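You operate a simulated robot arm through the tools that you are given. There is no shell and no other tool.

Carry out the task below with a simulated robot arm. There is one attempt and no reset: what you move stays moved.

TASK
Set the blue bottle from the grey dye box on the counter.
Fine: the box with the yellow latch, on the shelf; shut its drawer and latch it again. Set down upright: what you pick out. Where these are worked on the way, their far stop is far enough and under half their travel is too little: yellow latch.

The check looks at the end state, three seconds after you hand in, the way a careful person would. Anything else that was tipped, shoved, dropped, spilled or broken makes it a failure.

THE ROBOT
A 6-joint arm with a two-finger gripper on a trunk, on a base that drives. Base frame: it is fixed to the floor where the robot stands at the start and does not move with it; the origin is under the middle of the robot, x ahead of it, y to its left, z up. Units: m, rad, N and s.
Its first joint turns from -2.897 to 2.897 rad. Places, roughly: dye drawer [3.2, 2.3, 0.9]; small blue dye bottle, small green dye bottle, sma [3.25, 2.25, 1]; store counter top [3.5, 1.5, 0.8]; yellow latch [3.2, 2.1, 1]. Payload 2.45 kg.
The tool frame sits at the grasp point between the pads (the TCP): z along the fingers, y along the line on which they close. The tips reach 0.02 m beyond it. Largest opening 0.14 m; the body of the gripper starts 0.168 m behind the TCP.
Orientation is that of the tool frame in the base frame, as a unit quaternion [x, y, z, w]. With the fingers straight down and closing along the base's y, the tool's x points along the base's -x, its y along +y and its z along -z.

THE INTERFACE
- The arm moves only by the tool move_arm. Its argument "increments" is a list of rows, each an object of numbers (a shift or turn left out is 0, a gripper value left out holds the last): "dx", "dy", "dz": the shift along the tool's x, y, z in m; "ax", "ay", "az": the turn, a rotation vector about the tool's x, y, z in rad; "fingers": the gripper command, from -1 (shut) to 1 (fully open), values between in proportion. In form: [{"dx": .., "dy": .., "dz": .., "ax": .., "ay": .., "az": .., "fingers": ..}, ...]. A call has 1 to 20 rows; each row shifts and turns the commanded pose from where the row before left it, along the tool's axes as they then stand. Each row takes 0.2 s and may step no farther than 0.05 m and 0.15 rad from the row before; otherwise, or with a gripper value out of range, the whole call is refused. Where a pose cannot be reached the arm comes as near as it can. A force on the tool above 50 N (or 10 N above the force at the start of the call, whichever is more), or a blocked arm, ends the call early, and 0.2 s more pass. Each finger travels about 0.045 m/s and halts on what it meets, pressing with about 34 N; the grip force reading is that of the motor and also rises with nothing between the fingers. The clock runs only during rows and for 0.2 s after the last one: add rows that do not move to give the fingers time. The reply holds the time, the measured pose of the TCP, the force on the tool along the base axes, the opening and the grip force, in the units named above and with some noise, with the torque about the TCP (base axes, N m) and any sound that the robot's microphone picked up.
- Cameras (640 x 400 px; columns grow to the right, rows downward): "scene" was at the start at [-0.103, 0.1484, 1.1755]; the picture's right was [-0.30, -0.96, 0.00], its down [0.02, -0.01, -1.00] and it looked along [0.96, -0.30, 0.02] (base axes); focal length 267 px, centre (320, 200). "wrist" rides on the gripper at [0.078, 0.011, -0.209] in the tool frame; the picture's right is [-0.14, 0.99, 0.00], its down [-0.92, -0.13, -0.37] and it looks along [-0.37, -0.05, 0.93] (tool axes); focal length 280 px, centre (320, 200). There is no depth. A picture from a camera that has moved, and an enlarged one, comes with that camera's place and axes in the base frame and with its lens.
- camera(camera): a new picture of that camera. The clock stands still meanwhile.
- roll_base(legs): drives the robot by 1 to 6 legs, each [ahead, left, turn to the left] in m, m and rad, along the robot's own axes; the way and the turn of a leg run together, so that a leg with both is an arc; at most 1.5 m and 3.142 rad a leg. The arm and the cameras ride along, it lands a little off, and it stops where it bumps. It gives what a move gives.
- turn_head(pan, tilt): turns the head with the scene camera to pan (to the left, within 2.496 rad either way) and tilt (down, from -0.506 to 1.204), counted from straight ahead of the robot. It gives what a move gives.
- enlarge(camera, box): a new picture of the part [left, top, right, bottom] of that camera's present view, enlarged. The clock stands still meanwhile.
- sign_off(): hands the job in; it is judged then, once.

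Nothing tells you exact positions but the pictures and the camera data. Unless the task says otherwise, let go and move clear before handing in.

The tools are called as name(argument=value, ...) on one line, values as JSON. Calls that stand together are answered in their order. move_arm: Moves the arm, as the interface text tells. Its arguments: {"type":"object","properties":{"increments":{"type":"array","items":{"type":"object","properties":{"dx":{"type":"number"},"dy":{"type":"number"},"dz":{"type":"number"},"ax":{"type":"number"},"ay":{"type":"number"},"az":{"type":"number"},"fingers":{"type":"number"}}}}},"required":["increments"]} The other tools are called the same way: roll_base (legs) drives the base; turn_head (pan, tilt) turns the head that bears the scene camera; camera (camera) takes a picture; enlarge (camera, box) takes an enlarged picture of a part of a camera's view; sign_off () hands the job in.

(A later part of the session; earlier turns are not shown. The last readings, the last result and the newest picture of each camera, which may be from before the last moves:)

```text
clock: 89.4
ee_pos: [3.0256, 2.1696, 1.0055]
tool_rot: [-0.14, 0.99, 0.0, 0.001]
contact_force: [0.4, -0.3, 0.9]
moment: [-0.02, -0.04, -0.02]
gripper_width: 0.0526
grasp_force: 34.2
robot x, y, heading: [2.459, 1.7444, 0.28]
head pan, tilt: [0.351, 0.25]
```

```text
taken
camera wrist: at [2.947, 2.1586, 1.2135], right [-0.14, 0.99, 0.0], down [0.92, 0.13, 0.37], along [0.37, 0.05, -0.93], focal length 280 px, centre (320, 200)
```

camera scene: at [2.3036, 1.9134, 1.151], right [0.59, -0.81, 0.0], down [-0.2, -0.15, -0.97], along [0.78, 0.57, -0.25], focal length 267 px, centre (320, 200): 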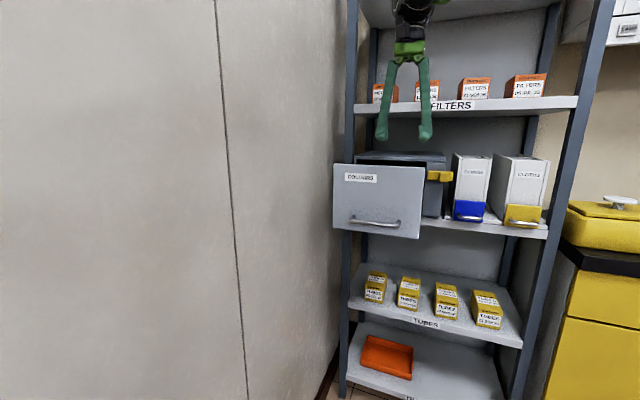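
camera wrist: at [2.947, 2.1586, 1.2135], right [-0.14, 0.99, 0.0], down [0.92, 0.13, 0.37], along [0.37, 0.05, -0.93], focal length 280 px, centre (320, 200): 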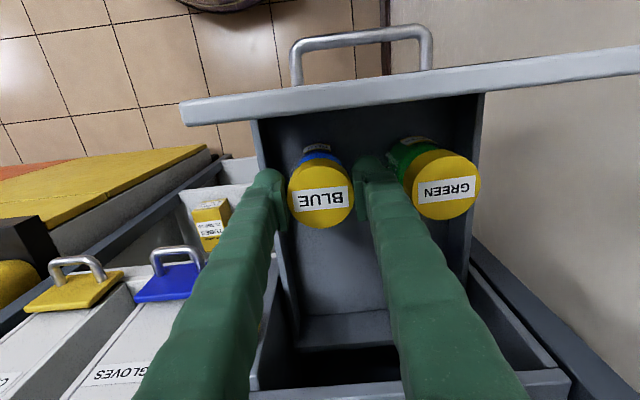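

Gripped at 53 mm with 34 N. I'll lift straight up slowly, first a little to confirm hold, then clear of the drawer front.

move_arm(increments=[{"dz": -0.005}, {"dz": -0.01}, {"dz": -0.015}, {"dz": -0.02}, {"dz": -0.025}, {"dz": -0.03}, {"dz": -0.03}, {"dz": -0.03}, {"dz": -0.025}, {"dz": -0.015}, {}])

camera(camera="wrist")

camera(camera="scene")

```text
clock: 91.8
ee_pos: [3.0251, 2.169, 1.2117]
tool_rot: [-0.141, 0.99, 0.0, 0.001]
contact_force: [0.4, -0.8, -2.3]
moment: [0.01, 0.0, 0.0]
gripper_width: 0.0524
grasp_force: 34.4
robot x, y, heading: [2.458, 1.7483, 0.285]
head pan, tilt: [0.351, 0.25]
```

```text
taken
camera wrist: at [2.9461, 2.1579, 1.4195], right [-0.14, 0.99, 0.0], down [0.92, 0.13, 0.37], along [0.37, 0.05, -0.93], focal length 280 px, centre (320, 200)
```

wrist: 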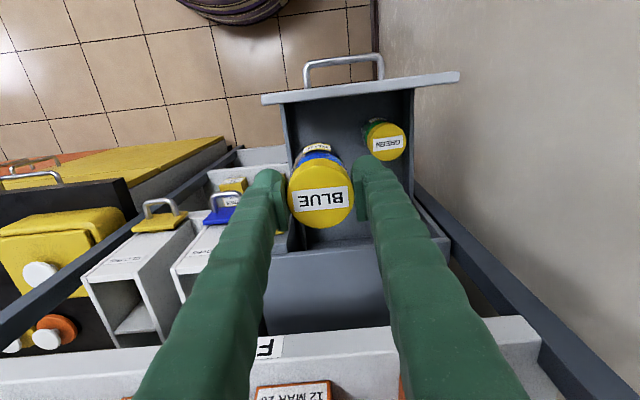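

```text
taken
camera scene: at [2.3036, 1.9134, 1.151], right [0.59, -0.81, 0.0], down [-0.2, -0.15, -0.97], along [0.78, 0.57, -0.25], focal length 267 px, centre (320, 200)
```

scene: 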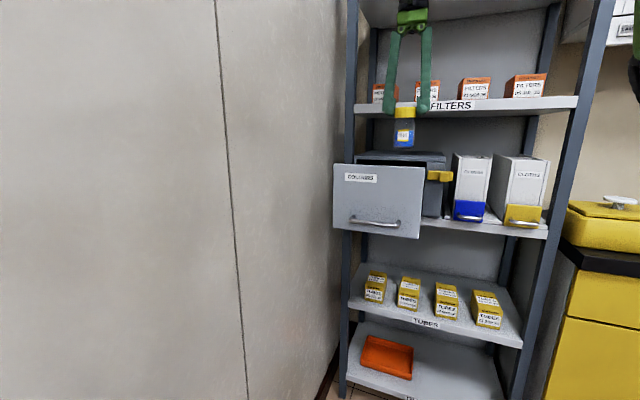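

The blue bottle is held upright, its bottom about 0.10 m below the TCP. I'll retract a bit from the shelf, then roll the base to the right so the free front area of the store counter comes within reach.

move_arm(increments=[{"dx": 0.02}, {"dx": 0.03}, {"dx": 0.03}, {}])

roll_base(legs=[[0, -0.2, -0.005], [0, -0.2, -0.005]])

turn_head(pan=-0.1, tilt=0.3)

camera(camera="wrist")

camera(camera="scene")

```text
clock: 92.8
ee_pos: [2.9474, 2.146, 1.2094]
tool_rot: [-0.14, 0.99, 0.0, 0.0]
contact_force: [-0.7, 0.0, -2.2]
moment: [-0.01, 0.0, -0.02]
gripper_width: 0.0528
grasp_force: 34.0
robot x, y, heading: [2.4601, 1.7431, 0.283]
head pan, tilt: [0.351, 0.25]
```

```text
clock: 95.6
ee_pos: [3.0625, 1.7546, 1.2097]
tool_rot: [-0.137, 0.991, 0.0, 0.002]
contact_force: [0.2, 0.2, -1.6]
moment: [0.02, -0.05, 0.0]
gripper_width: 0.0524
grasp_force: 33.7
robot x, y, heading: [2.5693, 1.3506, 0.28]
head pan, tilt: [0.351, 0.25]
```

```text
clock: 96.5
ee_pos: [3.063, 1.7534, 1.2097]
tool_rot: [-0.138, 0.99, 0.0, 0.0]
contact_force: [0.0, -0.3, -1.2]
moment: [-0.02, 0.01, -0.03]
gripper_width: 0.0525
grasp_force: 33.8
robot x, y, heading: [2.5712, 1.3522, 0.275]
head pan, tilt: [-0.099, 0.3]
```

```text
taken
camera wrist: at [2.9838, 1.7443, 1.4184], right [-0.14, 0.99, 0.0], down [0.92, 0.13, 0.37], along [0.37, 0.05, -0.93], focal length 280 px, centre (320, 200)
```

wrist: 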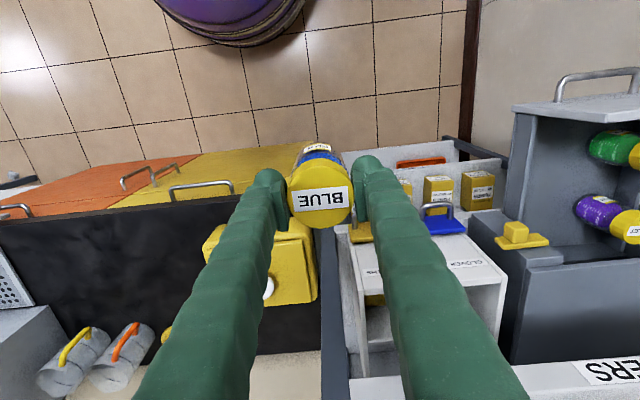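

```text
taken
camera scene: at [2.4338, 1.4853, 1.1463], right [0.18, -0.98, 0.0], down [-0.29, -0.05, -0.96], along [0.94, 0.17, -0.3], focal length 267 px, centre (320, 200)
```

scene: 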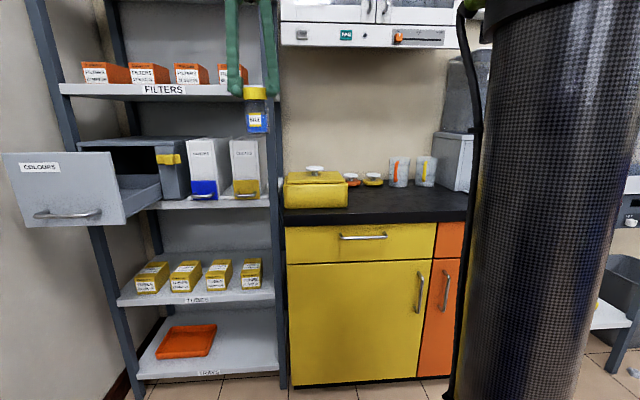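

The base is now in front of the counter. I'll take enlarged views to find the counter's height and a free spot.

enlarge(camera="scene", box=[272, 140, 480, 270])

enlarge(camera="wrist", box=[0, 150, 320, 350])

```text
3.08 times, centred on (376, 205) of scene
camera zoom: at [2.4338, 1.4853, 1.1463], right [0.18, -0.98, 0.0], down [-0.29, -0.05, -0.96], along [0.94, 0.17, -0.3], focal length 823 px, centre (148, 185)
```

zoom: 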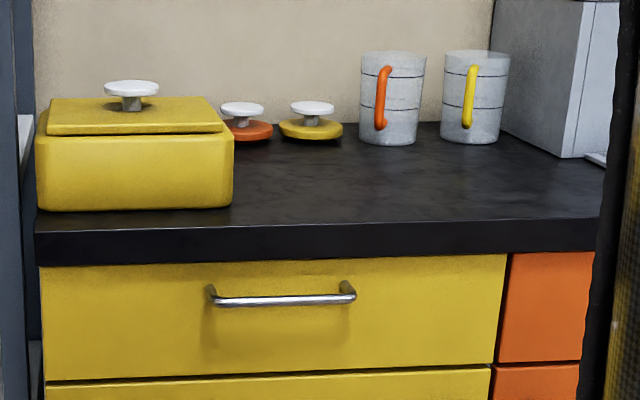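

```text
2.00 times, centred on (160, 250) of wrist
camera zoom: at [2.9838, 1.7443, 1.4184], right [-0.14, 0.99, 0.0], down [0.92, 0.13, 0.37], along [0.37, 0.05, -0.93], focal length 561 px, centre (640, 100)
```

zoom: 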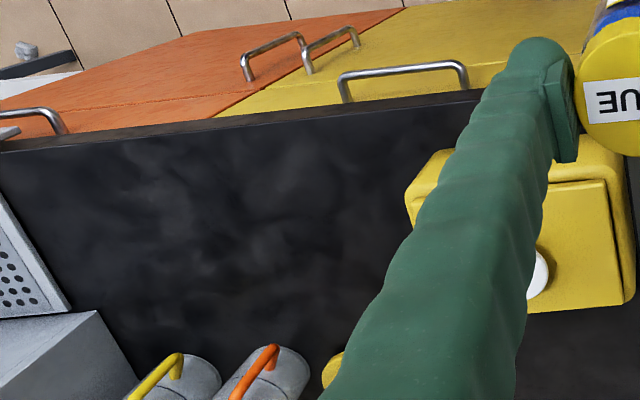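

Counter top is at z≈0.846 with its front edge at u≈3.54; the area at u≈3.63, v≈0.40 (about x 3.397, y 1.355) is free, with the tin, mugs and dispenser all ≥0.2 m away. I'll swing the bottle to the right in front of the counter at the current height.

move_arm(increments=[{"dy": -0.02}, {"dy": -0.035}, {"dy": -0.04}, {"dy": -0.04}, {"dy": -0.04}, {"dy": -0.04}, {"dy": -0.04}, {"dy": -0.04}, {"dy": -0.04}, {"dy": -0.04}, {"dy": -0.04}, {"dy": -0.035}, {"dy": -0.0245}, {}])

camera(camera="wrist")

```text
clock: 99.5
ee_pos: [3.1941, 1.298, 1.2098]
tool_rot: [-0.138, 0.99, 0.0, 0.001]
contact_force: [0.4, 0.6, -1.8]
moment: [0.0, -0.01, -0.01]
gripper_width: 0.0525
grasp_force: 34.3
robot x, y, heading: [2.5699, 1.3553, 0.278]
head pan, tilt: [-0.099, 0.3]
```

```text
taken
camera wrist: at [3.115, 1.2877, 1.4192], right [-0.14, 0.99, 0.0], down [0.92, 0.13, 0.37], along [0.37, 0.05, -0.93], focal length 280 px, centre (320, 200)
```

wrist: 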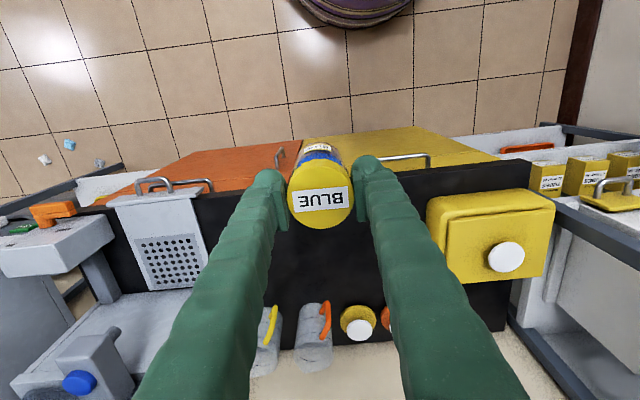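

Now over the aisle in front of the free area. I'll lower to about z 1.04, then go forward over the counter.

move_arm(increments=[{"dz": 0.03}, {"dz": 0.04}, {"dz": 0.04}, {"dz": 0.04}, {"dz": 0.02}, {"dx": -0.03}, {"dx": -0.04}, {"dx": -0.04}, {"dx": -0.04}, {"dx": -0.04}, {"dx": -0.02}, {}])

camera(camera="wrist")

camera(camera="scene")

```text
clock: 102.1
ee_pos: [3.3949, 1.3567, 1.0409]
tool_rot: [-0.138, 0.99, 0.001, 0.001]
contact_force: [-0.1, 0.9, -1.7]
moment: [-0.03, 0.02, -0.01]
gripper_width: 0.0526
grasp_force: 34.5
robot x, y, heading: [2.5701, 1.3527, 0.278]
head pan, tilt: [-0.099, 0.3]
```

```text
taken
camera wrist: at [3.3165, 1.3458, 1.249], right [-0.14, 0.99, 0.0], down [0.92, 0.13, 0.37], along [0.37, 0.05, -0.93], focal length 280 px, centre (320, 200)
```

wrist: 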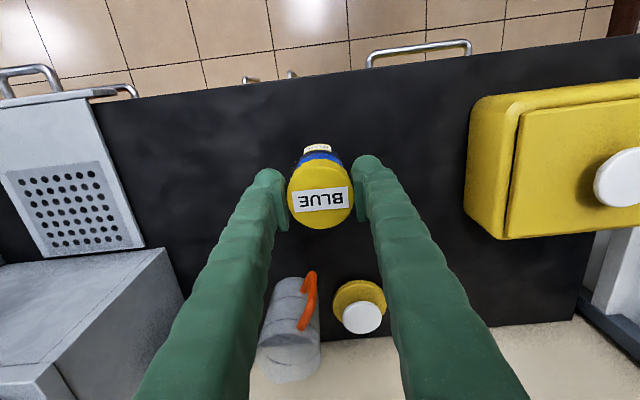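

```text
taken
camera scene: at [2.4339, 1.4851, 1.1463], right [0.18, -0.98, 0.0], down [-0.29, -0.05, -0.96], along [0.94, 0.17, -0.3], focal length 267 px, centre (320, 200)
```

scene: 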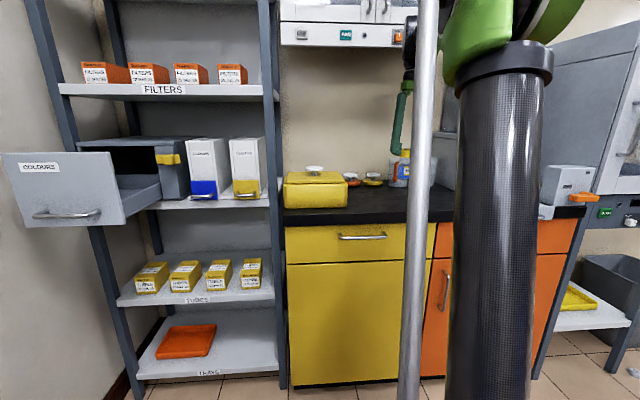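

Bottle is over a clear patch of counter. Lowering: first 8 cm, then in small steps until it touches.

move_arm(increments=[{"dz": 0.02}, {"dz": 0.02}, {"dz": 0.02}, {"dz": 0.015}, {}])

camera(camera="scene")

enlarge(camera="scene", box=[340, 140, 436, 230])

```text
clock: 103.3
ee_pos: [3.3946, 1.3551, 0.9647]
tool_rot: [-0.139, 0.99, 0.0, 0.0]
contact_force: [0.0, 0.6, -2.1]
moment: [0.02, -0.01, 0.0]
gripper_width: 0.0526
grasp_force: 34.2
robot x, y, heading: [2.5711, 1.3501, 0.286]
head pan, tilt: [-0.099, 0.3]
```

```text
taken
camera scene: at [2.434, 1.4851, 1.1463], right [0.18, -0.98, 0.0], down [-0.29, -0.05, -0.96], along [0.94, 0.17, -0.3], focal length 267 px, centre (320, 200)
```

scene: 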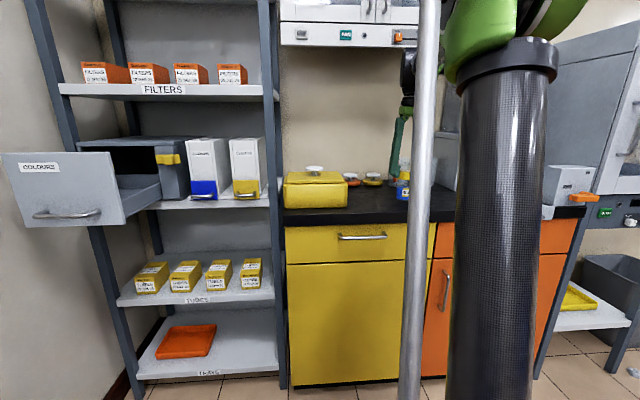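

```text
4.44 times, centred on (388, 185) of scene
camera zoom: at [2.434, 1.4851, 1.1463], right [0.18, -0.98, 0.0], down [-0.29, -0.05, -0.96], along [0.94, 0.17, -0.3], focal length 1188 px, centre (18, 267)
```

zoom: 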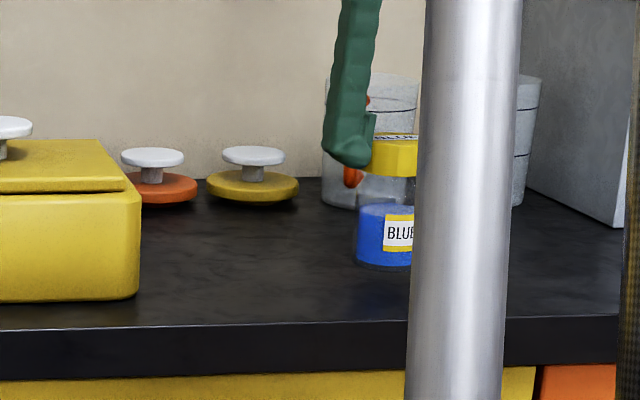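

move_arm(increments=[{"dz": 0.004}, {"dz": 0.004}, {"dz": 0.003}, {}])

```text
clock: 104.3
ee_pos: [3.3953, 1.3551, 0.9544]
tool_rot: [-0.137, 0.991, 0.0, 0.001]
contact_force: [0.3, -0.2, -2.4]
moment: [0.01, 0.0, -0.01]
gripper_width: 0.0524
grasp_force: 34.2
robot x, y, heading: [2.5721, 1.3518, 0.28]
head pan, tilt: [-0.099, 0.3]
```

The bottle is still hanging free (no upward force yet). Continuing down in 3 mm steps.

move_arm(increments=[{"dz": 0.003}, {"dz": 0.003}, {}])

move_arm(increments=[{"dz": 0.002}, {"dz": 0.002}, {}])

```text
clock: 105.1
ee_pos: [3.394, 1.3561, 0.9494]
tool_rot: [-0.138, 0.99, 0.001, 0.001]
contact_force: [2.6, -3.4, 24.0]
moment: [-0.04, -0.1, 0.01]
gripper_width: 0.0526
grasp_force: 34.3
robot x, y, heading: [2.5727, 1.3545, 0.282]
head pan, tilt: [-0.099, 0.3]
```

```text
clock: 105.9
ee_pos: [3.3937, 1.3553, 0.9452]
tool_rot: [-0.138, 0.99, 0.0, 0.001]
contact_force: [1.5, -6.4, 25.3]
moment: [-0.11, -0.01, 0.01]
gripper_width: 0.0529
grasp_force: 33.9
robot x, y, heading: [2.5712, 1.3509, 0.283]
head pan, tilt: [-0.099, 0.3]
```

The bottle is standing on the counter (25 N reaction). I'll ease up 1 mm, open the fingers, and rise straight up.

move_arm(increments=[{"dz": -0.001}, {}])

move_arm(increments=[{"fingers": -0.15}, {"fingers": 0.0}, {"fingers": 0.1}, {"fingers": 0.1}, {"fingers": 0.1}, {}])

camera(camera="wrist")

```text
clock: 106.5
ee_pos: [3.3943, 1.3563, 0.9454]
tool_rot: [-0.14, 0.99, 0.0, 0.001]
contact_force: [-0.6, -1.3, 0.1]
moment: [0.03, 0.05, 0.02]
gripper_width: 0.0527
grasp_force: 34.1
robot x, y, heading: [2.5697, 1.3538, 0.282]
head pan, tilt: [-0.099, 0.3]
```

```text
clock: 107.9
ee_pos: [3.3944, 1.3551, 0.9454]
tool_rot: [-0.138, 0.99, -0.001, 0.001]
contact_force: [-0.3, -0.5, 0.5]
moment: [0.0, -0.01, 0.02]
gripper_width: 0.0767
grasp_force: 0.0
robot x, y, heading: [2.5726, 1.3544, 0.279]
head pan, tilt: [-0.099, 0.3]
```

```text
taken
camera wrist: at [3.3159, 1.3451, 1.1539], right [-0.14, 0.99, 0.0], down [0.92, 0.13, 0.37], along [0.37, 0.05, -0.93], focal length 280 px, centre (320, 200)
```

wrist: 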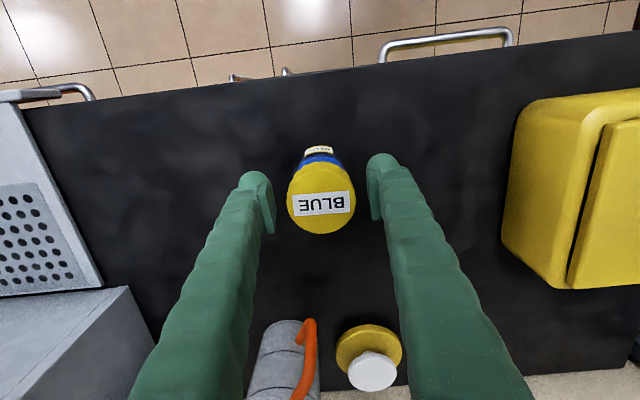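

The bottle stands free between the open fingers. Rising straight up 0.2 m, then retracting from over the counter.

move_arm(increments=[{"dz": -0.02}, {"dz": -0.03}, {"dz": -0.04}, {"dz": -0.04}, {"dz": -0.04}, {"dz": -0.03}, {"dx": 0.04}, {"dx": 0.05}, {"dx": 0.05}, {"dx": 0.05}, {"dx": 0.03}, {}])

camera(camera="wrist")

camera(camera="scene")

```text
clock: 110.5
ee_pos: [3.1816, 1.2949, 1.1455]
tool_rot: [-0.139, 0.99, 0.0, 0.002]
contact_force: [0.0, -0.1, 0.5]
moment: [0.04, 0.01, -0.04]
gripper_width: 0.077
grasp_force: 0.0
robot x, y, heading: [2.57, 1.356, 0.281]
head pan, tilt: [-0.099, 0.3]
```

```text
taken
camera wrist: at [3.103, 1.2847, 1.3538], right [-0.14, 0.99, 0.0], down [0.92, 0.13, 0.37], along [0.37, 0.05, -0.93], focal length 280 px, centre (320, 200)
```

wrist: 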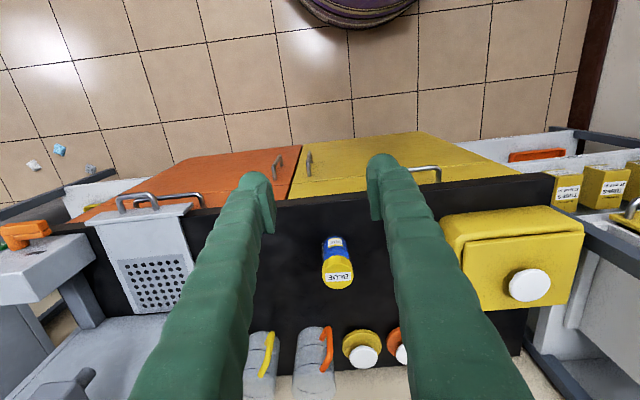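

```text
taken
camera scene: at [2.4339, 1.4851, 1.1463], right [0.18, -0.98, 0.0], down [-0.29, -0.05, -0.96], along [0.94, 0.17, -0.3], focal length 267 px, centre (320, 200)
```

scene: 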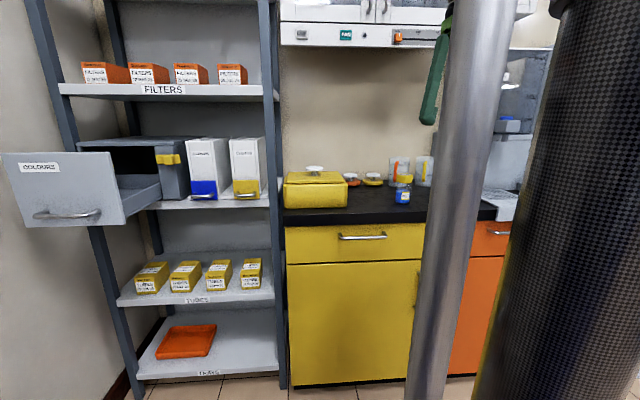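

The blue bottle stands upright and alone on the counter. Next: go back to the shelf. I'll raise the arm, swing it left, retract a little, then roll the base back to the left.

move_arm(increments=[{"dz": -0.04}, {"dz": -0.04}, {"dy": 0.03}, {"dy": 0.05}, {"dy": 0.05}, {"dy": 0.05}, {"dy": 0.05}, {"dy": 0.05}, {"dy": 0.05}, {"dy": 0.05}, {"dy": 0.05}, {"dy": 0.04}, {"dx": 0.04}, {"dx": 0.04}, {}])

roll_base(legs=[[0, 0.2, 0.0], [0, 0.2, 0.0]])

turn_head(pan=0.35, tilt=0.25)

camera(camera="wrist")

camera(camera="scene")

```text
clock: 113.7
ee_pos: [2.9767, 1.7255, 1.2245]
tool_rot: [-0.138, 0.99, 0.0, 0.001]
contact_force: [-0.3, 0.4, -0.1]
moment: [-0.04, 0.01, 0.02]
gripper_width: 0.077
grasp_force: 0.1
robot x, y, heading: [2.5697, 1.35, 0.276]
head pan, tilt: [-0.099, 0.3]
```

```text
clock: 116.5
ee_pos: [2.8715, 2.1028, 1.2243]
tool_rot: [-0.135, 0.991, 0.001, 0.001]
contact_force: [0.3, 0.4, 0.4]
moment: [0.01, 0.02, -0.01]
gripper_width: 0.0769
grasp_force: 0.0
robot x, y, heading: [2.4669, 1.7336, 0.277]
head pan, tilt: [-0.099, 0.3]
```

```text
clock: 117.4
ee_pos: [2.872, 2.1025, 1.2245]
tool_rot: [-0.135, 0.991, 0.0, 0.0]
contact_force: [-0.5, -0.1, 0.5]
moment: [-0.01, -0.02, 0.01]
gripper_width: 0.0773
grasp_force: 0.1
robot x, y, heading: [2.4633, 1.7318, 0.27]
head pan, tilt: [0.351, 0.25]
```

```text
taken
camera wrist: at [2.793, 2.0929, 1.4329], right [-0.13, 0.99, 0.0], down [0.92, 0.12, 0.37], along [0.37, 0.05, -0.93], focal length 280 px, centre (320, 200)
```

wrist: 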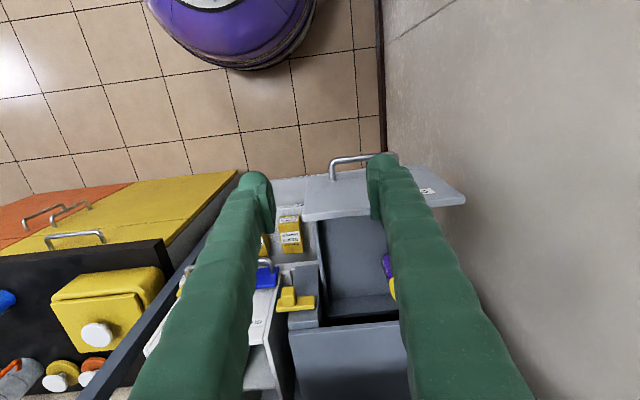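

```text
taken
camera scene: at [2.3109, 1.9044, 1.151], right [0.58, -0.81, 0.0], down [-0.2, -0.14, -0.97], along [0.79, 0.56, -0.25], focal length 267 px, centre (320, 200)
```

scene: 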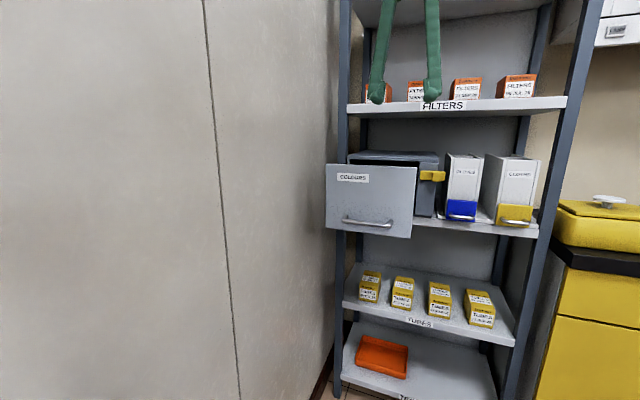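

The base is back; the drawer is still open with green and violet inside. I'll close the fingers and pitch the tool to horizontal in front of the drawer.

move_arm(increments=[{"ay": -0.1428, "fingers": -1}, {"ay": -0.1428}, {"ay": -0.1428}, {"ay": -0.1428}, {"ay": -0.1428}, {"ay": -0.1428}, {"ay": -0.1428}, {"ay": -0.1428}, {"ay": -0.1428}, {"ay": -0.1428}, {"ay": -0.1428}, {}])

camera(camera="scene")

```text
clock: 120.0
ee_pos: [2.872, 2.1032, 1.2246]
tool_rot: [-0.096, 0.7, 0.096, 0.701]
contact_force: [0.0, 0.0, 0.4]
moment: [0.01, -0.02, 0.01]
gripper_width: 0.0
grasp_force: 29.5
robot x, y, heading: [2.4649, 1.7325, 0.272]
head pan, tilt: [0.351, 0.25]
```

```text
taken
camera scene: at [2.3108, 1.9043, 1.151], right [0.58, -0.81, 0.0], down [-0.2, -0.14, -0.97], along [0.79, 0.57, -0.25], focal length 267 px, centre (320, 200)
```

scene: 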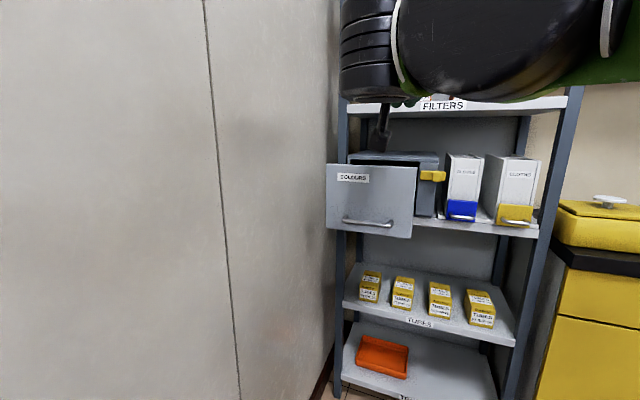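

Tool horizontal and aligned with the drawer axis. I'll lower it in front of the drawer panel, above the handle (z≈0.975), centred at v≈1.33.

move_arm(increments=[{"dz": -0.01}, {"dx": 0.05, "dy": 0.014}, {"dx": 0.05, "dy": 0.014}, {"dx": 0.05, "dy": 0.014}, {"dx": 0.05, "dy": 0.014}, {"dx": 0.049, "dy": 0.014}, {}])

camera(camera="wrist")

camera(camera="scene")

```text
refused: row 2 steps farther than a row can; nothing moved
```

```text
taken
camera wrist: at [2.6675, 2.0578, 1.1455], right [-0.27, 0.95, 0.14], down [-0.32, -0.22, 0.92], along [0.91, 0.2, 0.37], focal length 280 px, centre (320, 200)
```

wrist: 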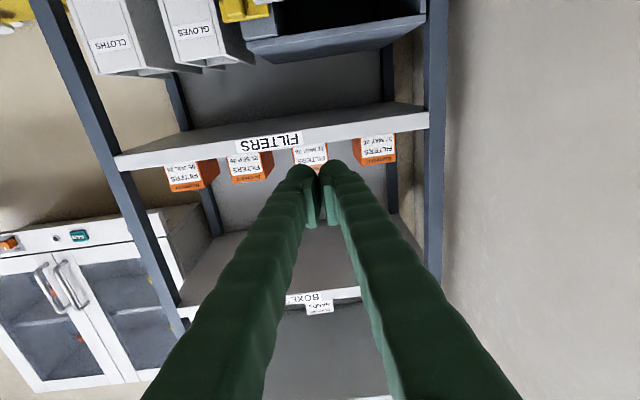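

```text
taken
camera scene: at [2.3108, 1.9043, 1.151], right [0.58, -0.81, 0.0], down [-0.2, -0.14, -0.97], along [0.79, 0.57, -0.25], focal length 267 px, centre (320, 200)
```

scene: 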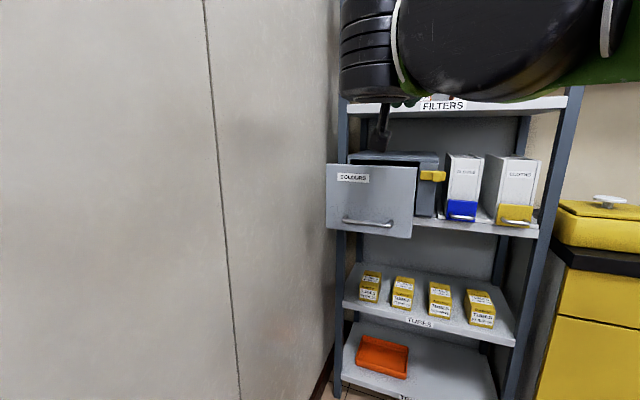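

The call was refused because the combined step was just over 5 cm; nothing moved. I'll use smaller steps.

move_arm(increments=[{"dz": -0.01}, {"dx": 0.042, "dy": 0.012}, {"dx": 0.042, "dy": 0.012}, {"dx": 0.042, "dy": 0.012}, {"dx": 0.042, "dy": 0.012}, {"dx": 0.042, "dy": 0.012}, {"dx": 0.039, "dy": 0.01}, {}])

camera(camera="wrist")

camera(camera="scene")

```text
clock: 121.8
ee_pos: [2.8414, 2.1668, 0.9755]
tool_rot: [-0.096, 0.7, 0.096, 0.701]
contact_force: [-0.7, -0.3, 0.1]
moment: [-0.01, 0.0, 0.0]
gripper_width: 0.0
grasp_force: 30.0
robot x, y, heading: [2.4649, 1.7325, 0.274]
head pan, tilt: [0.351, 0.25]
```

```text
taken
camera wrist: at [2.6378, 2.1224, 0.8971], right [-0.27, 0.95, 0.14], down [-0.32, -0.22, 0.92], along [0.91, 0.2, 0.37], focal length 280 px, centre (320, 200)
```

wrist: 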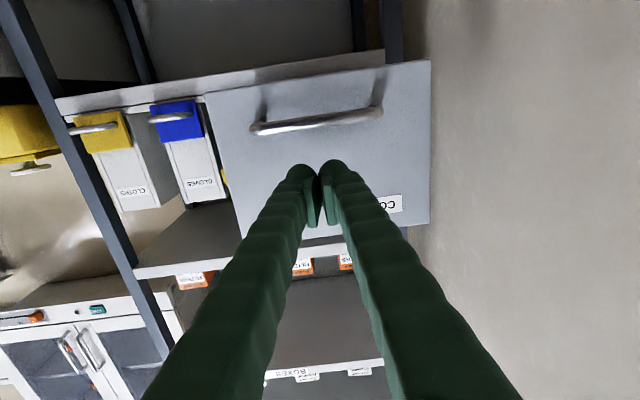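

```text
taken
camera scene: at [2.3108, 1.9043, 1.151], right [0.58, -0.81, 0.0], down [-0.2, -0.14, -0.97], along [0.79, 0.57, -0.25], focal length 267 px, centre (320, 200)
```

scene: 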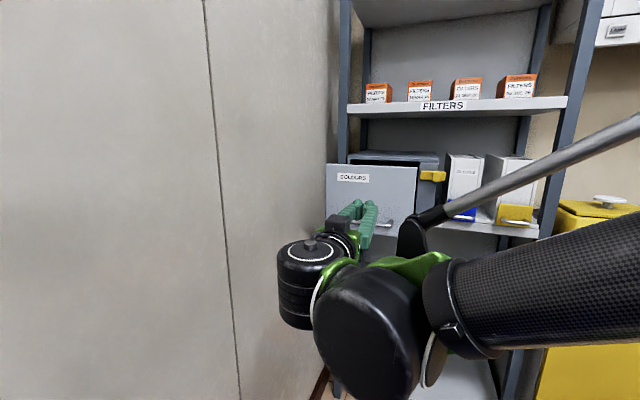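

The closed fingertips face the middle of the drawer front, above the handle. I'll push it in slowly so the remaining bottles stay standing.

move_arm(increments=[{"dz": 0.025}, {"dz": 0.025}, {"dz": 0.01}, {"dz": 0.005}, {"dz": 0.005}, {"dz": 0.007}, {"dz": 0.008}, {"dz": 0.009}, {"dz": 0.009}, {"dz": 0.009}, {"dz": 0.009}, {"dz": 0.009}, {"dz": 0.009}, {"dz": 0.009}, {"dz": 0.008}, {"dz": 0.006}, {"dz": 0.004}, {}])

camera(camera="scene")

camera(camera="wrist")

```text
clock: 125.6
ee_pos: [3.0032, 2.2116, 0.9755]
tool_rot: [-0.095, 0.7, 0.095, 0.701]
contact_force: [-0.3, 0.4, 0.5]
moment: [-0.01, 0.02, 0.04]
gripper_width: 0.0
grasp_force: 29.4
robot x, y, heading: [2.4662, 1.7308, 0.276]
head pan, tilt: [0.351, 0.25]
```

```text
taken
camera scene: at [2.3109, 1.9044, 1.151], right [0.58, -0.81, 0.0], down [-0.2, -0.14, -0.97], along [0.79, 0.57, -0.25], focal length 267 px, centre (320, 200)
```

scene: 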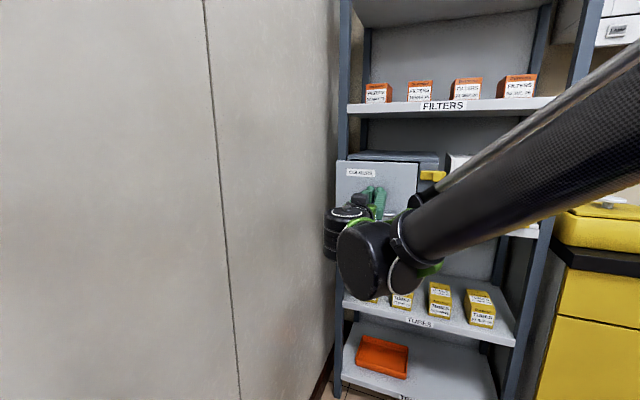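

```text
taken
camera wrist: at [2.7989, 2.1672, 0.8966], right [-0.27, 0.95, 0.14], down [-0.32, -0.22, 0.92], along [0.91, 0.2, 0.37], focal length 280 px, centre (320, 200)
```

wrist: 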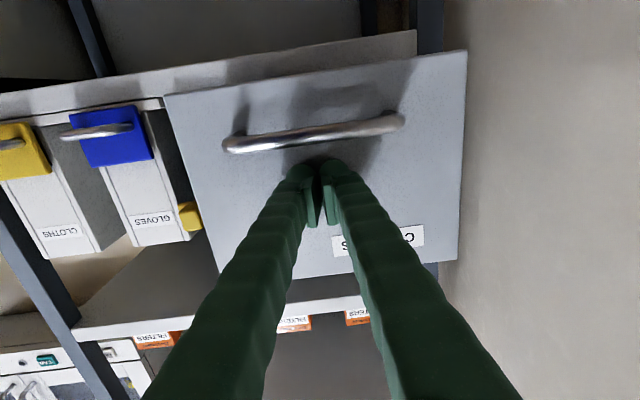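

The drawer is moving in smoothly (~0.1 m to go). Continuing, slowing near the end.

move_arm(increments=[{"dz": 0.005}, {"dz": 0.007}, {"dz": 0.009}, {"dz": 0.009}, {"dz": 0.009}, {"dz": 0.009}, {"dz": 0.009}, {"dz": 0.009}, {"dz": 0.009}, {"dz": 0.008}, {"dz": 0.006}, {"dz": 0.005}, {"dz": 0.004}, {}])

camera(camera="scene")

enlarge(camera="scene", box=[330, 140, 458, 220])

```text
clock: 128.6
ee_pos: [3.0975, 2.2383, 0.9748]
tool_rot: [-0.095, 0.7, 0.095, 0.701]
contact_force: [-0.4, 1.2, 0.1]
moment: [-0.03, 0.0, -0.01]
gripper_width: 0.0
grasp_force: 29.8
robot x, y, heading: [2.4625, 1.7346, 0.278]
head pan, tilt: [0.351, 0.25]
```

```text
taken
camera scene: at [2.3109, 1.9045, 1.151], right [0.58, -0.81, 0.0], down [-0.2, -0.14, -0.97], along [0.79, 0.57, -0.25], focal length 267 px, centre (320, 200)
```

scene: 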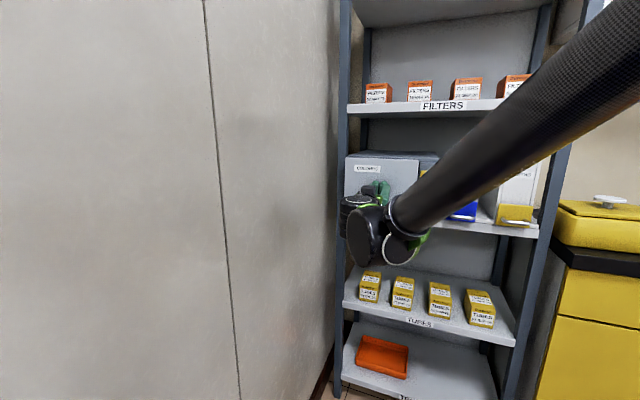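

```text
5.00 times, centred on (394, 180) of scene
camera zoom: at [2.3109, 1.9045, 1.151], right [0.58, -0.81, 0.0], down [-0.2, -0.14, -0.97], along [0.79, 0.57, -0.25], focal length 1337 px, centre (-50, 300)
```

zoom: 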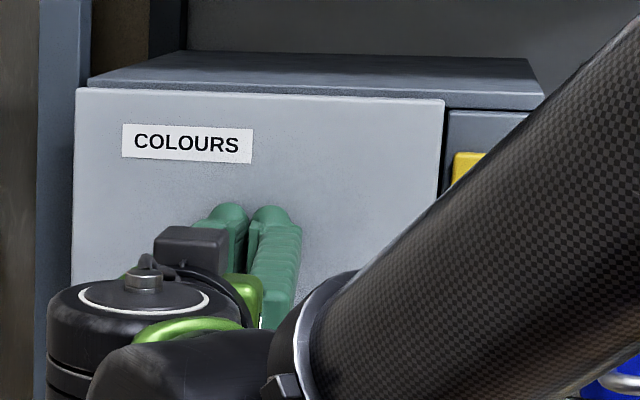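

Nearly shut (about 1 cm left). I'll push in 3 mm steps until it meets its stop.

move_arm(increments=[{"dz": 0.003}, {"dz": 0.003}, {"dz": 0.003}, {}])

move_arm(increments=[{"dz": 0.003}, {"dz": 0.003}, {}])

```text
clock: 129.6
ee_pos: [3.1066, 2.2399, 0.9753]
tool_rot: [-0.095, 0.7, 0.095, 0.701]
contact_force: [0.4, -0.4, 0.5]
moment: [-0.02, -0.01, 0.01]
gripper_width: 0.0002
grasp_force: 29.6
robot x, y, heading: [2.4613, 1.7345, 0.27]
head pan, tilt: [0.351, 0.25]
```

```text
clock: 130.4
ee_pos: [3.1106, 2.2413, 0.9749]
tool_rot: [-0.095, 0.7, 0.095, 0.701]
contact_force: [0.3, -0.4, -1.2]
moment: [-0.06, -0.03, 0.03]
gripper_width: 0.0001
grasp_force: 29.3
robot x, y, heading: [2.4637, 1.73, 0.266]
head pan, tilt: [0.351, 0.25]
```

move_arm(increments=[{"dz": 0.003}, {"dz": 0.003}, {}])

enlarge(camera="scene", box=[330, 140, 458, 220])

camera(camera="wrist")

```text
clock: 131.2
ee_pos: [3.1161, 2.2422, 0.9757]
tool_rot: [-0.096, 0.7, 0.096, 0.701]
contact_force: [-35.8, -16.2, -17.7]
moment: [0.03, 0.39, -0.31]
gripper_width: 0.0059
grasp_force: 29.0
robot x, y, heading: [2.4662, 1.7308, 0.27]
head pan, tilt: [0.351, 0.25]
```

```text
5.00 times, centred on (394, 180) of scene
camera zoom: at [2.3095, 1.9039, 1.1509], right [0.58, -0.81, 0.0], down [-0.2, -0.14, -0.97], along [0.79, 0.57, -0.25], focal length 1337 px, centre (-50, 300)
```

zoom: 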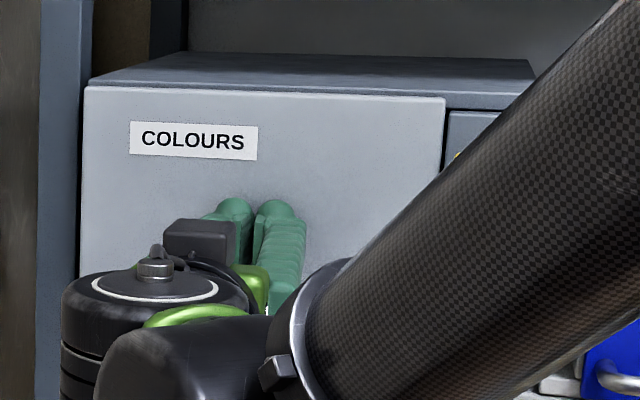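

```text
taken
camera wrist: at [2.9114, 2.1981, 0.8968], right [-0.27, 0.95, 0.14], down [-0.32, -0.22, 0.92], along [0.91, 0.2, 0.37], focal length 280 px, centre (320, 200)
```

wrist: 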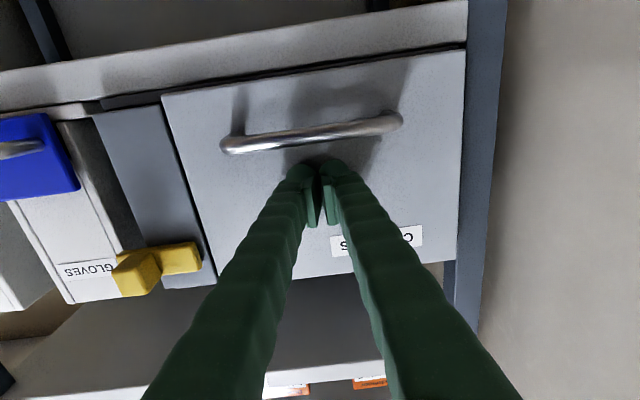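

39 N reaction: the drawer is fully shut. I'll back off, then line up with the latch knob (now at its right stop) with the fingers only slightly open.

move_arm(increments=[{"dz": -0.01}, {"dz": -0.04}, {"dz": -0.05, "fingers": -0.45}, {"dz": -0.01}, {"dy": -0.04, "dx": -0.013}, {"dy": -0.04, "dx": -0.013}, {"dy": -0.04, "dx": -0.013}, {"dy": -0.045, "dx": -0.013}, {}])

camera(camera="wrist")

enlarge(camera="wrist", box=[256, 110, 384, 190])

enlarge(camera="scene", box=[330, 140, 458, 220])

```text
clock: 133.2
ee_pos: [3.0588, 2.0559, 1.0269]
tool_rot: [-0.095, 0.7, 0.095, 0.701]
contact_force: [0.1, 0.4, 0.5]
moment: [0.01, 0.0, -0.01]
gripper_width: 0.0385
grasp_force: 0.1
robot x, y, heading: [2.4621, 1.7306, 0.269]
head pan, tilt: [0.351, 0.25]
```

```text
taken
camera wrist: at [2.8533, 2.0114, 0.9482], right [-0.27, 0.95, 0.14], down [-0.32, -0.22, 0.92], along [0.91, 0.2, 0.37], focal length 280 px, centre (320, 200)
```

wrist: 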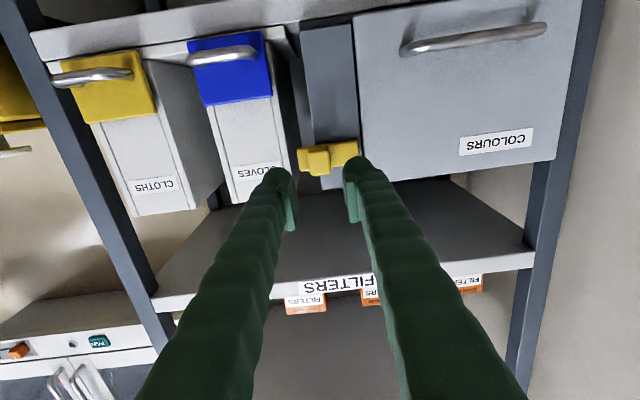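

```text
5.00 times, centred on (320, 150) of wrist
camera zoom: at [2.8533, 2.0114, 0.9482], right [-0.27, 0.95, 0.14], down [-0.32, -0.22, 0.92], along [0.91, 0.2, 0.37], focal length 1402 px, centre (320, 450)
```

zoom: 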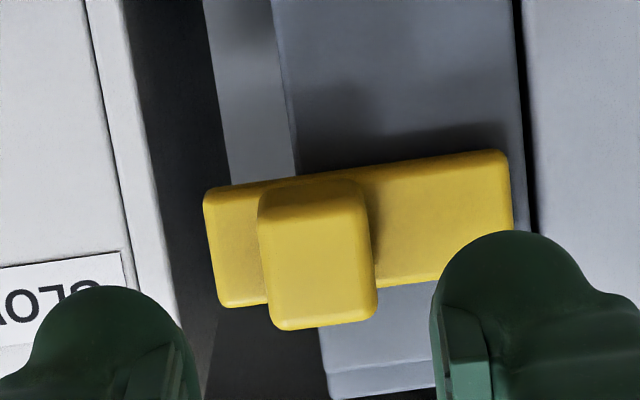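

```text
5.00 times, centred on (394, 180) of scene
camera zoom: at [2.3108, 1.9044, 1.151], right [0.58, -0.81, 0.0], down [-0.2, -0.14, -0.97], along [0.79, 0.57, -0.25], focal length 1337 px, centre (-50, 300)
```

zoom: 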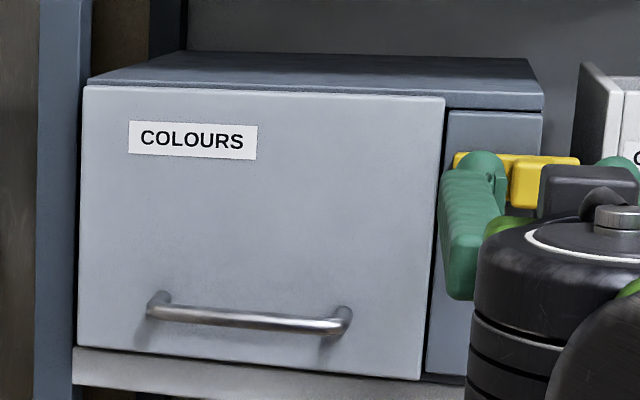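

Drawer flush, knob centred between the fingers. I'll advance 8.4 cm and close on the knob.

move_arm(increments=[{"dz": 0.03}, {"dz": 0.03}, {"dz": 0.014}, {"dz": 0.01}, {}])

enlarge(camera="wrist", box=[240, 120, 400, 220])

```text
clock: 134.4
ee_pos: [3.1374, 2.0795, 1.0283]
tool_rot: [-0.097, 0.7, 0.096, 0.701]
contact_force: [-0.2, -0.8, -0.4]
moment: [-0.03, 0.04, 0.0]
gripper_width: 0.0385
grasp_force: 0.0
robot x, y, heading: [2.4623, 1.731, 0.274]
head pan, tilt: [0.351, 0.25]
```

```text
4.00 times, centred on (320, 170) of wrist
camera zoom: at [2.9331, 2.0338, 0.9489], right [-0.27, 0.95, 0.14], down [-0.32, -0.22, 0.92], along [0.91, 0.2, 0.37], focal length 1122 px, centre (320, 320)
```

zoom: 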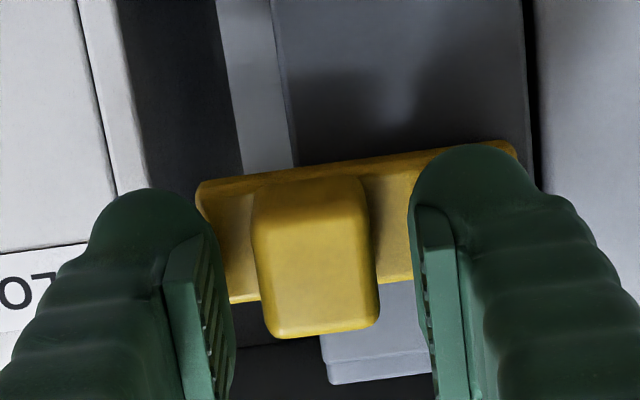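

move_arm(increments=[{"dz": 0.004}, {"fingers": -1}, {"fingers": -1}, {"fingers": -1}, {}])

enlarge(camera="wrist", box=[240, 120, 400, 220])

```text
clock: 135.6
ee_pos: [3.1418, 2.0794, 1.0287]
tool_rot: [-0.096, 0.7, 0.095, 0.701]
contact_force: [2.4, -0.4, 1.9]
moment: [0.09, -0.05, -0.03]
gripper_width: 0.023
grasp_force: 45.1
robot x, y, heading: [2.4618, 1.7344, 0.272]
head pan, tilt: [0.351, 0.25]
```

```text
4.00 times, centred on (320, 170) of wrist
camera zoom: at [2.9369, 2.0349, 0.9495], right [-0.27, 0.95, 0.14], down [-0.32, -0.22, 0.92], along [0.91, 0.2, 0.37], focal length 1122 px, centre (320, 320)
```

zoom: 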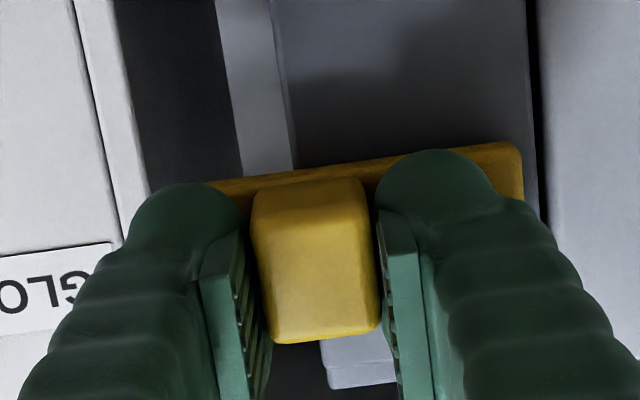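

The knob is gripped (23 mm). I'll slide the bolt left, back over the drawer front, in small steps toward its closed stop (~36 mm).

move_arm(increments=[{"dy": 0.004}, {"dy": 0.005}, {"dy": 0.005}, {"dy": 0.005}, {}])

enlarge(camera="wrist", box=[240, 120, 400, 220])

```text
clock: 136.8
ee_pos: [3.1352, 2.0965, 1.0271]
tool_rot: [-0.097, 0.7, 0.096, 0.701]
contact_force: [26.3, 6.3, 25.7]
moment: [0.11, -0.34, -0.06]
gripper_width: 0.0228
grasp_force: 44.9
robot x, y, heading: [2.4621, 1.7297, 0.274]
head pan, tilt: [0.351, 0.25]
```

```text
4.00 times, centred on (320, 170) of wrist
camera zoom: at [2.9322, 2.0524, 0.9494], right [-0.27, 0.95, 0.14], down [-0.32, -0.22, 0.92], along [0.91, 0.2, 0.37], focal length 1122 px, centre (320, 320)
```

zoom: 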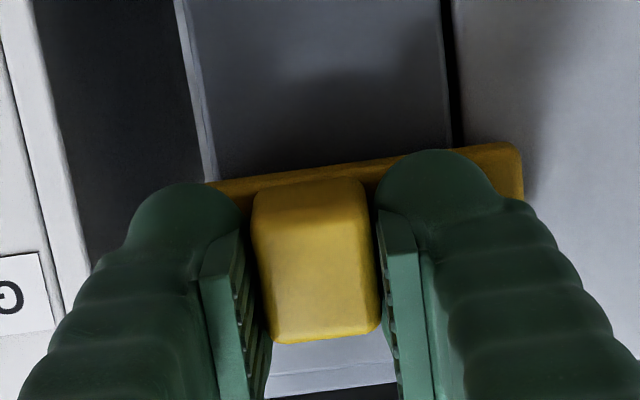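

It slides; I'll trim 1 mm forward/up to relieve side loads and keep going.

move_arm(increments=[{"dx": -0.001, "dz": 0.001}, {"dy": 0.005}, {"dy": 0.005}, {"dy": 0.003}, {}])

enlarge(camera="wrist", box=[240, 120, 400, 220])

```text
clock: 138.0
ee_pos: [3.1328, 2.1092, 1.0299]
tool_rot: [-0.096, 0.7, 0.095, 0.701]
contact_force: [1.7, 0.9, -5.3]
moment: [-0.02, 0.08, 0.02]
gripper_width: 0.023
grasp_force: 45.0
robot x, y, heading: [2.4627, 1.7339, 0.274]
head pan, tilt: [0.351, 0.25]
```

```text
4.00 times, centred on (320, 170) of wrist
camera zoom: at [2.9288, 2.0648, 0.9494], right [-0.27, 0.95, 0.14], down [-0.32, -0.22, 0.92], along [0.91, 0.2, 0.37], focal length 1122 px, centre (320, 320)
```

zoom: 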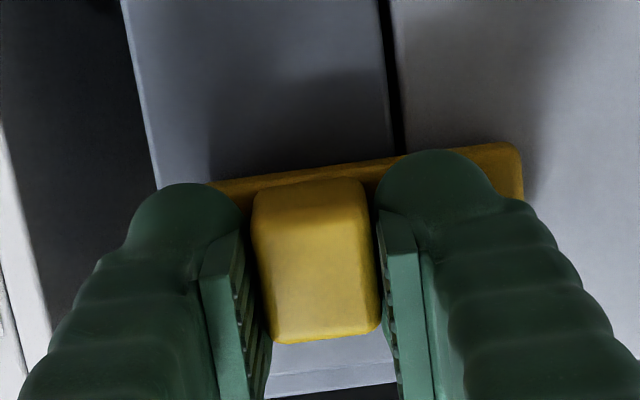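

31 mm back so far; a few more millimetres to the closed stop.

move_arm(increments=[{"dy": 0.003}, {"dy": 0.002}, {}])

enlarge(camera="wrist", box=[240, 120, 400, 220])

```text
clock: 138.8
ee_pos: [3.1325, 2.1125, 1.0282]
tool_rot: [-0.094, 0.701, 0.095, 0.701]
contact_force: [-8.6, -17.3, -28.3]
moment: [-0.08, 0.26, -0.22]
gripper_width: 0.023
grasp_force: 44.4
robot x, y, heading: [2.4645, 1.7335, 0.271]
head pan, tilt: [0.351, 0.25]
```

```text
4.00 times, centred on (320, 170) of wrist
camera zoom: at [2.9279, 2.0685, 0.9496], right [-0.26, 0.95, 0.14], down [-0.32, -0.22, 0.92], along [0.91, 0.2, 0.37], focal length 1122 px, centre (320, 320)
```

zoom: 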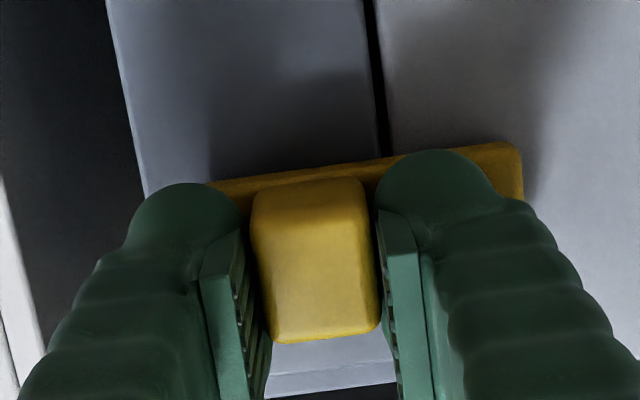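

The bolt is against its closed stop, at exactly its original position. I'll relieve the load, release and withdraw.

move_arm(increments=[{"dx": 0.001, "dy": -0.0008}, {}, {"fingers": -0.4}, {"fingers": -0.4}, {}])

move_arm(increments=[{"dz": -0.02}, {"dz": -0.04}, {"dz": -0.05}, {"dz": -0.03}, {}])

enlarge(camera="wrist", box=[208, 60, 464, 220])

enlarge(camera="scene", box=[330, 130, 490, 230])

```text
clock: 140.0
ee_pos: [3.1326, 2.1141, 1.0277]
tool_rot: [-0.096, 0.7, 0.096, 0.701]
contact_force: [0.3, -0.2, 0.5]
moment: [0.0, -0.02, -0.01]
gripper_width: 0.0422
grasp_force: 0.1
robot x, y, heading: [2.4603, 1.7341, 0.274]
head pan, tilt: [0.351, 0.25]
```

```text
clock: 141.2
ee_pos: [3.0005, 2.0749, 1.0278]
tool_rot: [-0.095, 0.7, 0.095, 0.701]
contact_force: [-0.2, -0.3, 0.6]
moment: [0.04, 0.01, 0.01]
gripper_width: 0.0418
grasp_force: 0.1
robot x, y, heading: [2.466, 1.7337, 0.274]
head pan, tilt: [0.351, 0.25]
```

```text
2.50 times, centred on (336, 140) of wrist
camera zoom: at [2.7938, 2.0298, 0.9487], right [-0.27, 0.95, 0.14], down [-0.32, -0.22, 0.92], along [0.91, 0.2, 0.37], focal length 701 px, centre (280, 350)
```

zoom: 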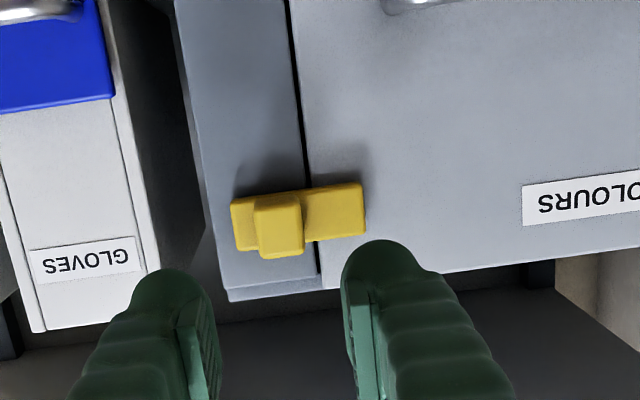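

```text
4.00 times, centred on (410, 180) of scene
camera zoom: at [2.3109, 1.9044, 1.151], right [0.58, -0.81, 0.0], down [-0.2, -0.14, -0.97], along [0.79, 0.57, -0.25], focal length 1070 px, centre (-40, 280)
```

zoom: 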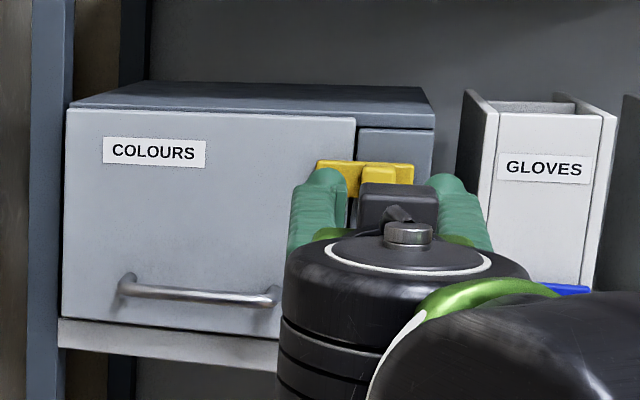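

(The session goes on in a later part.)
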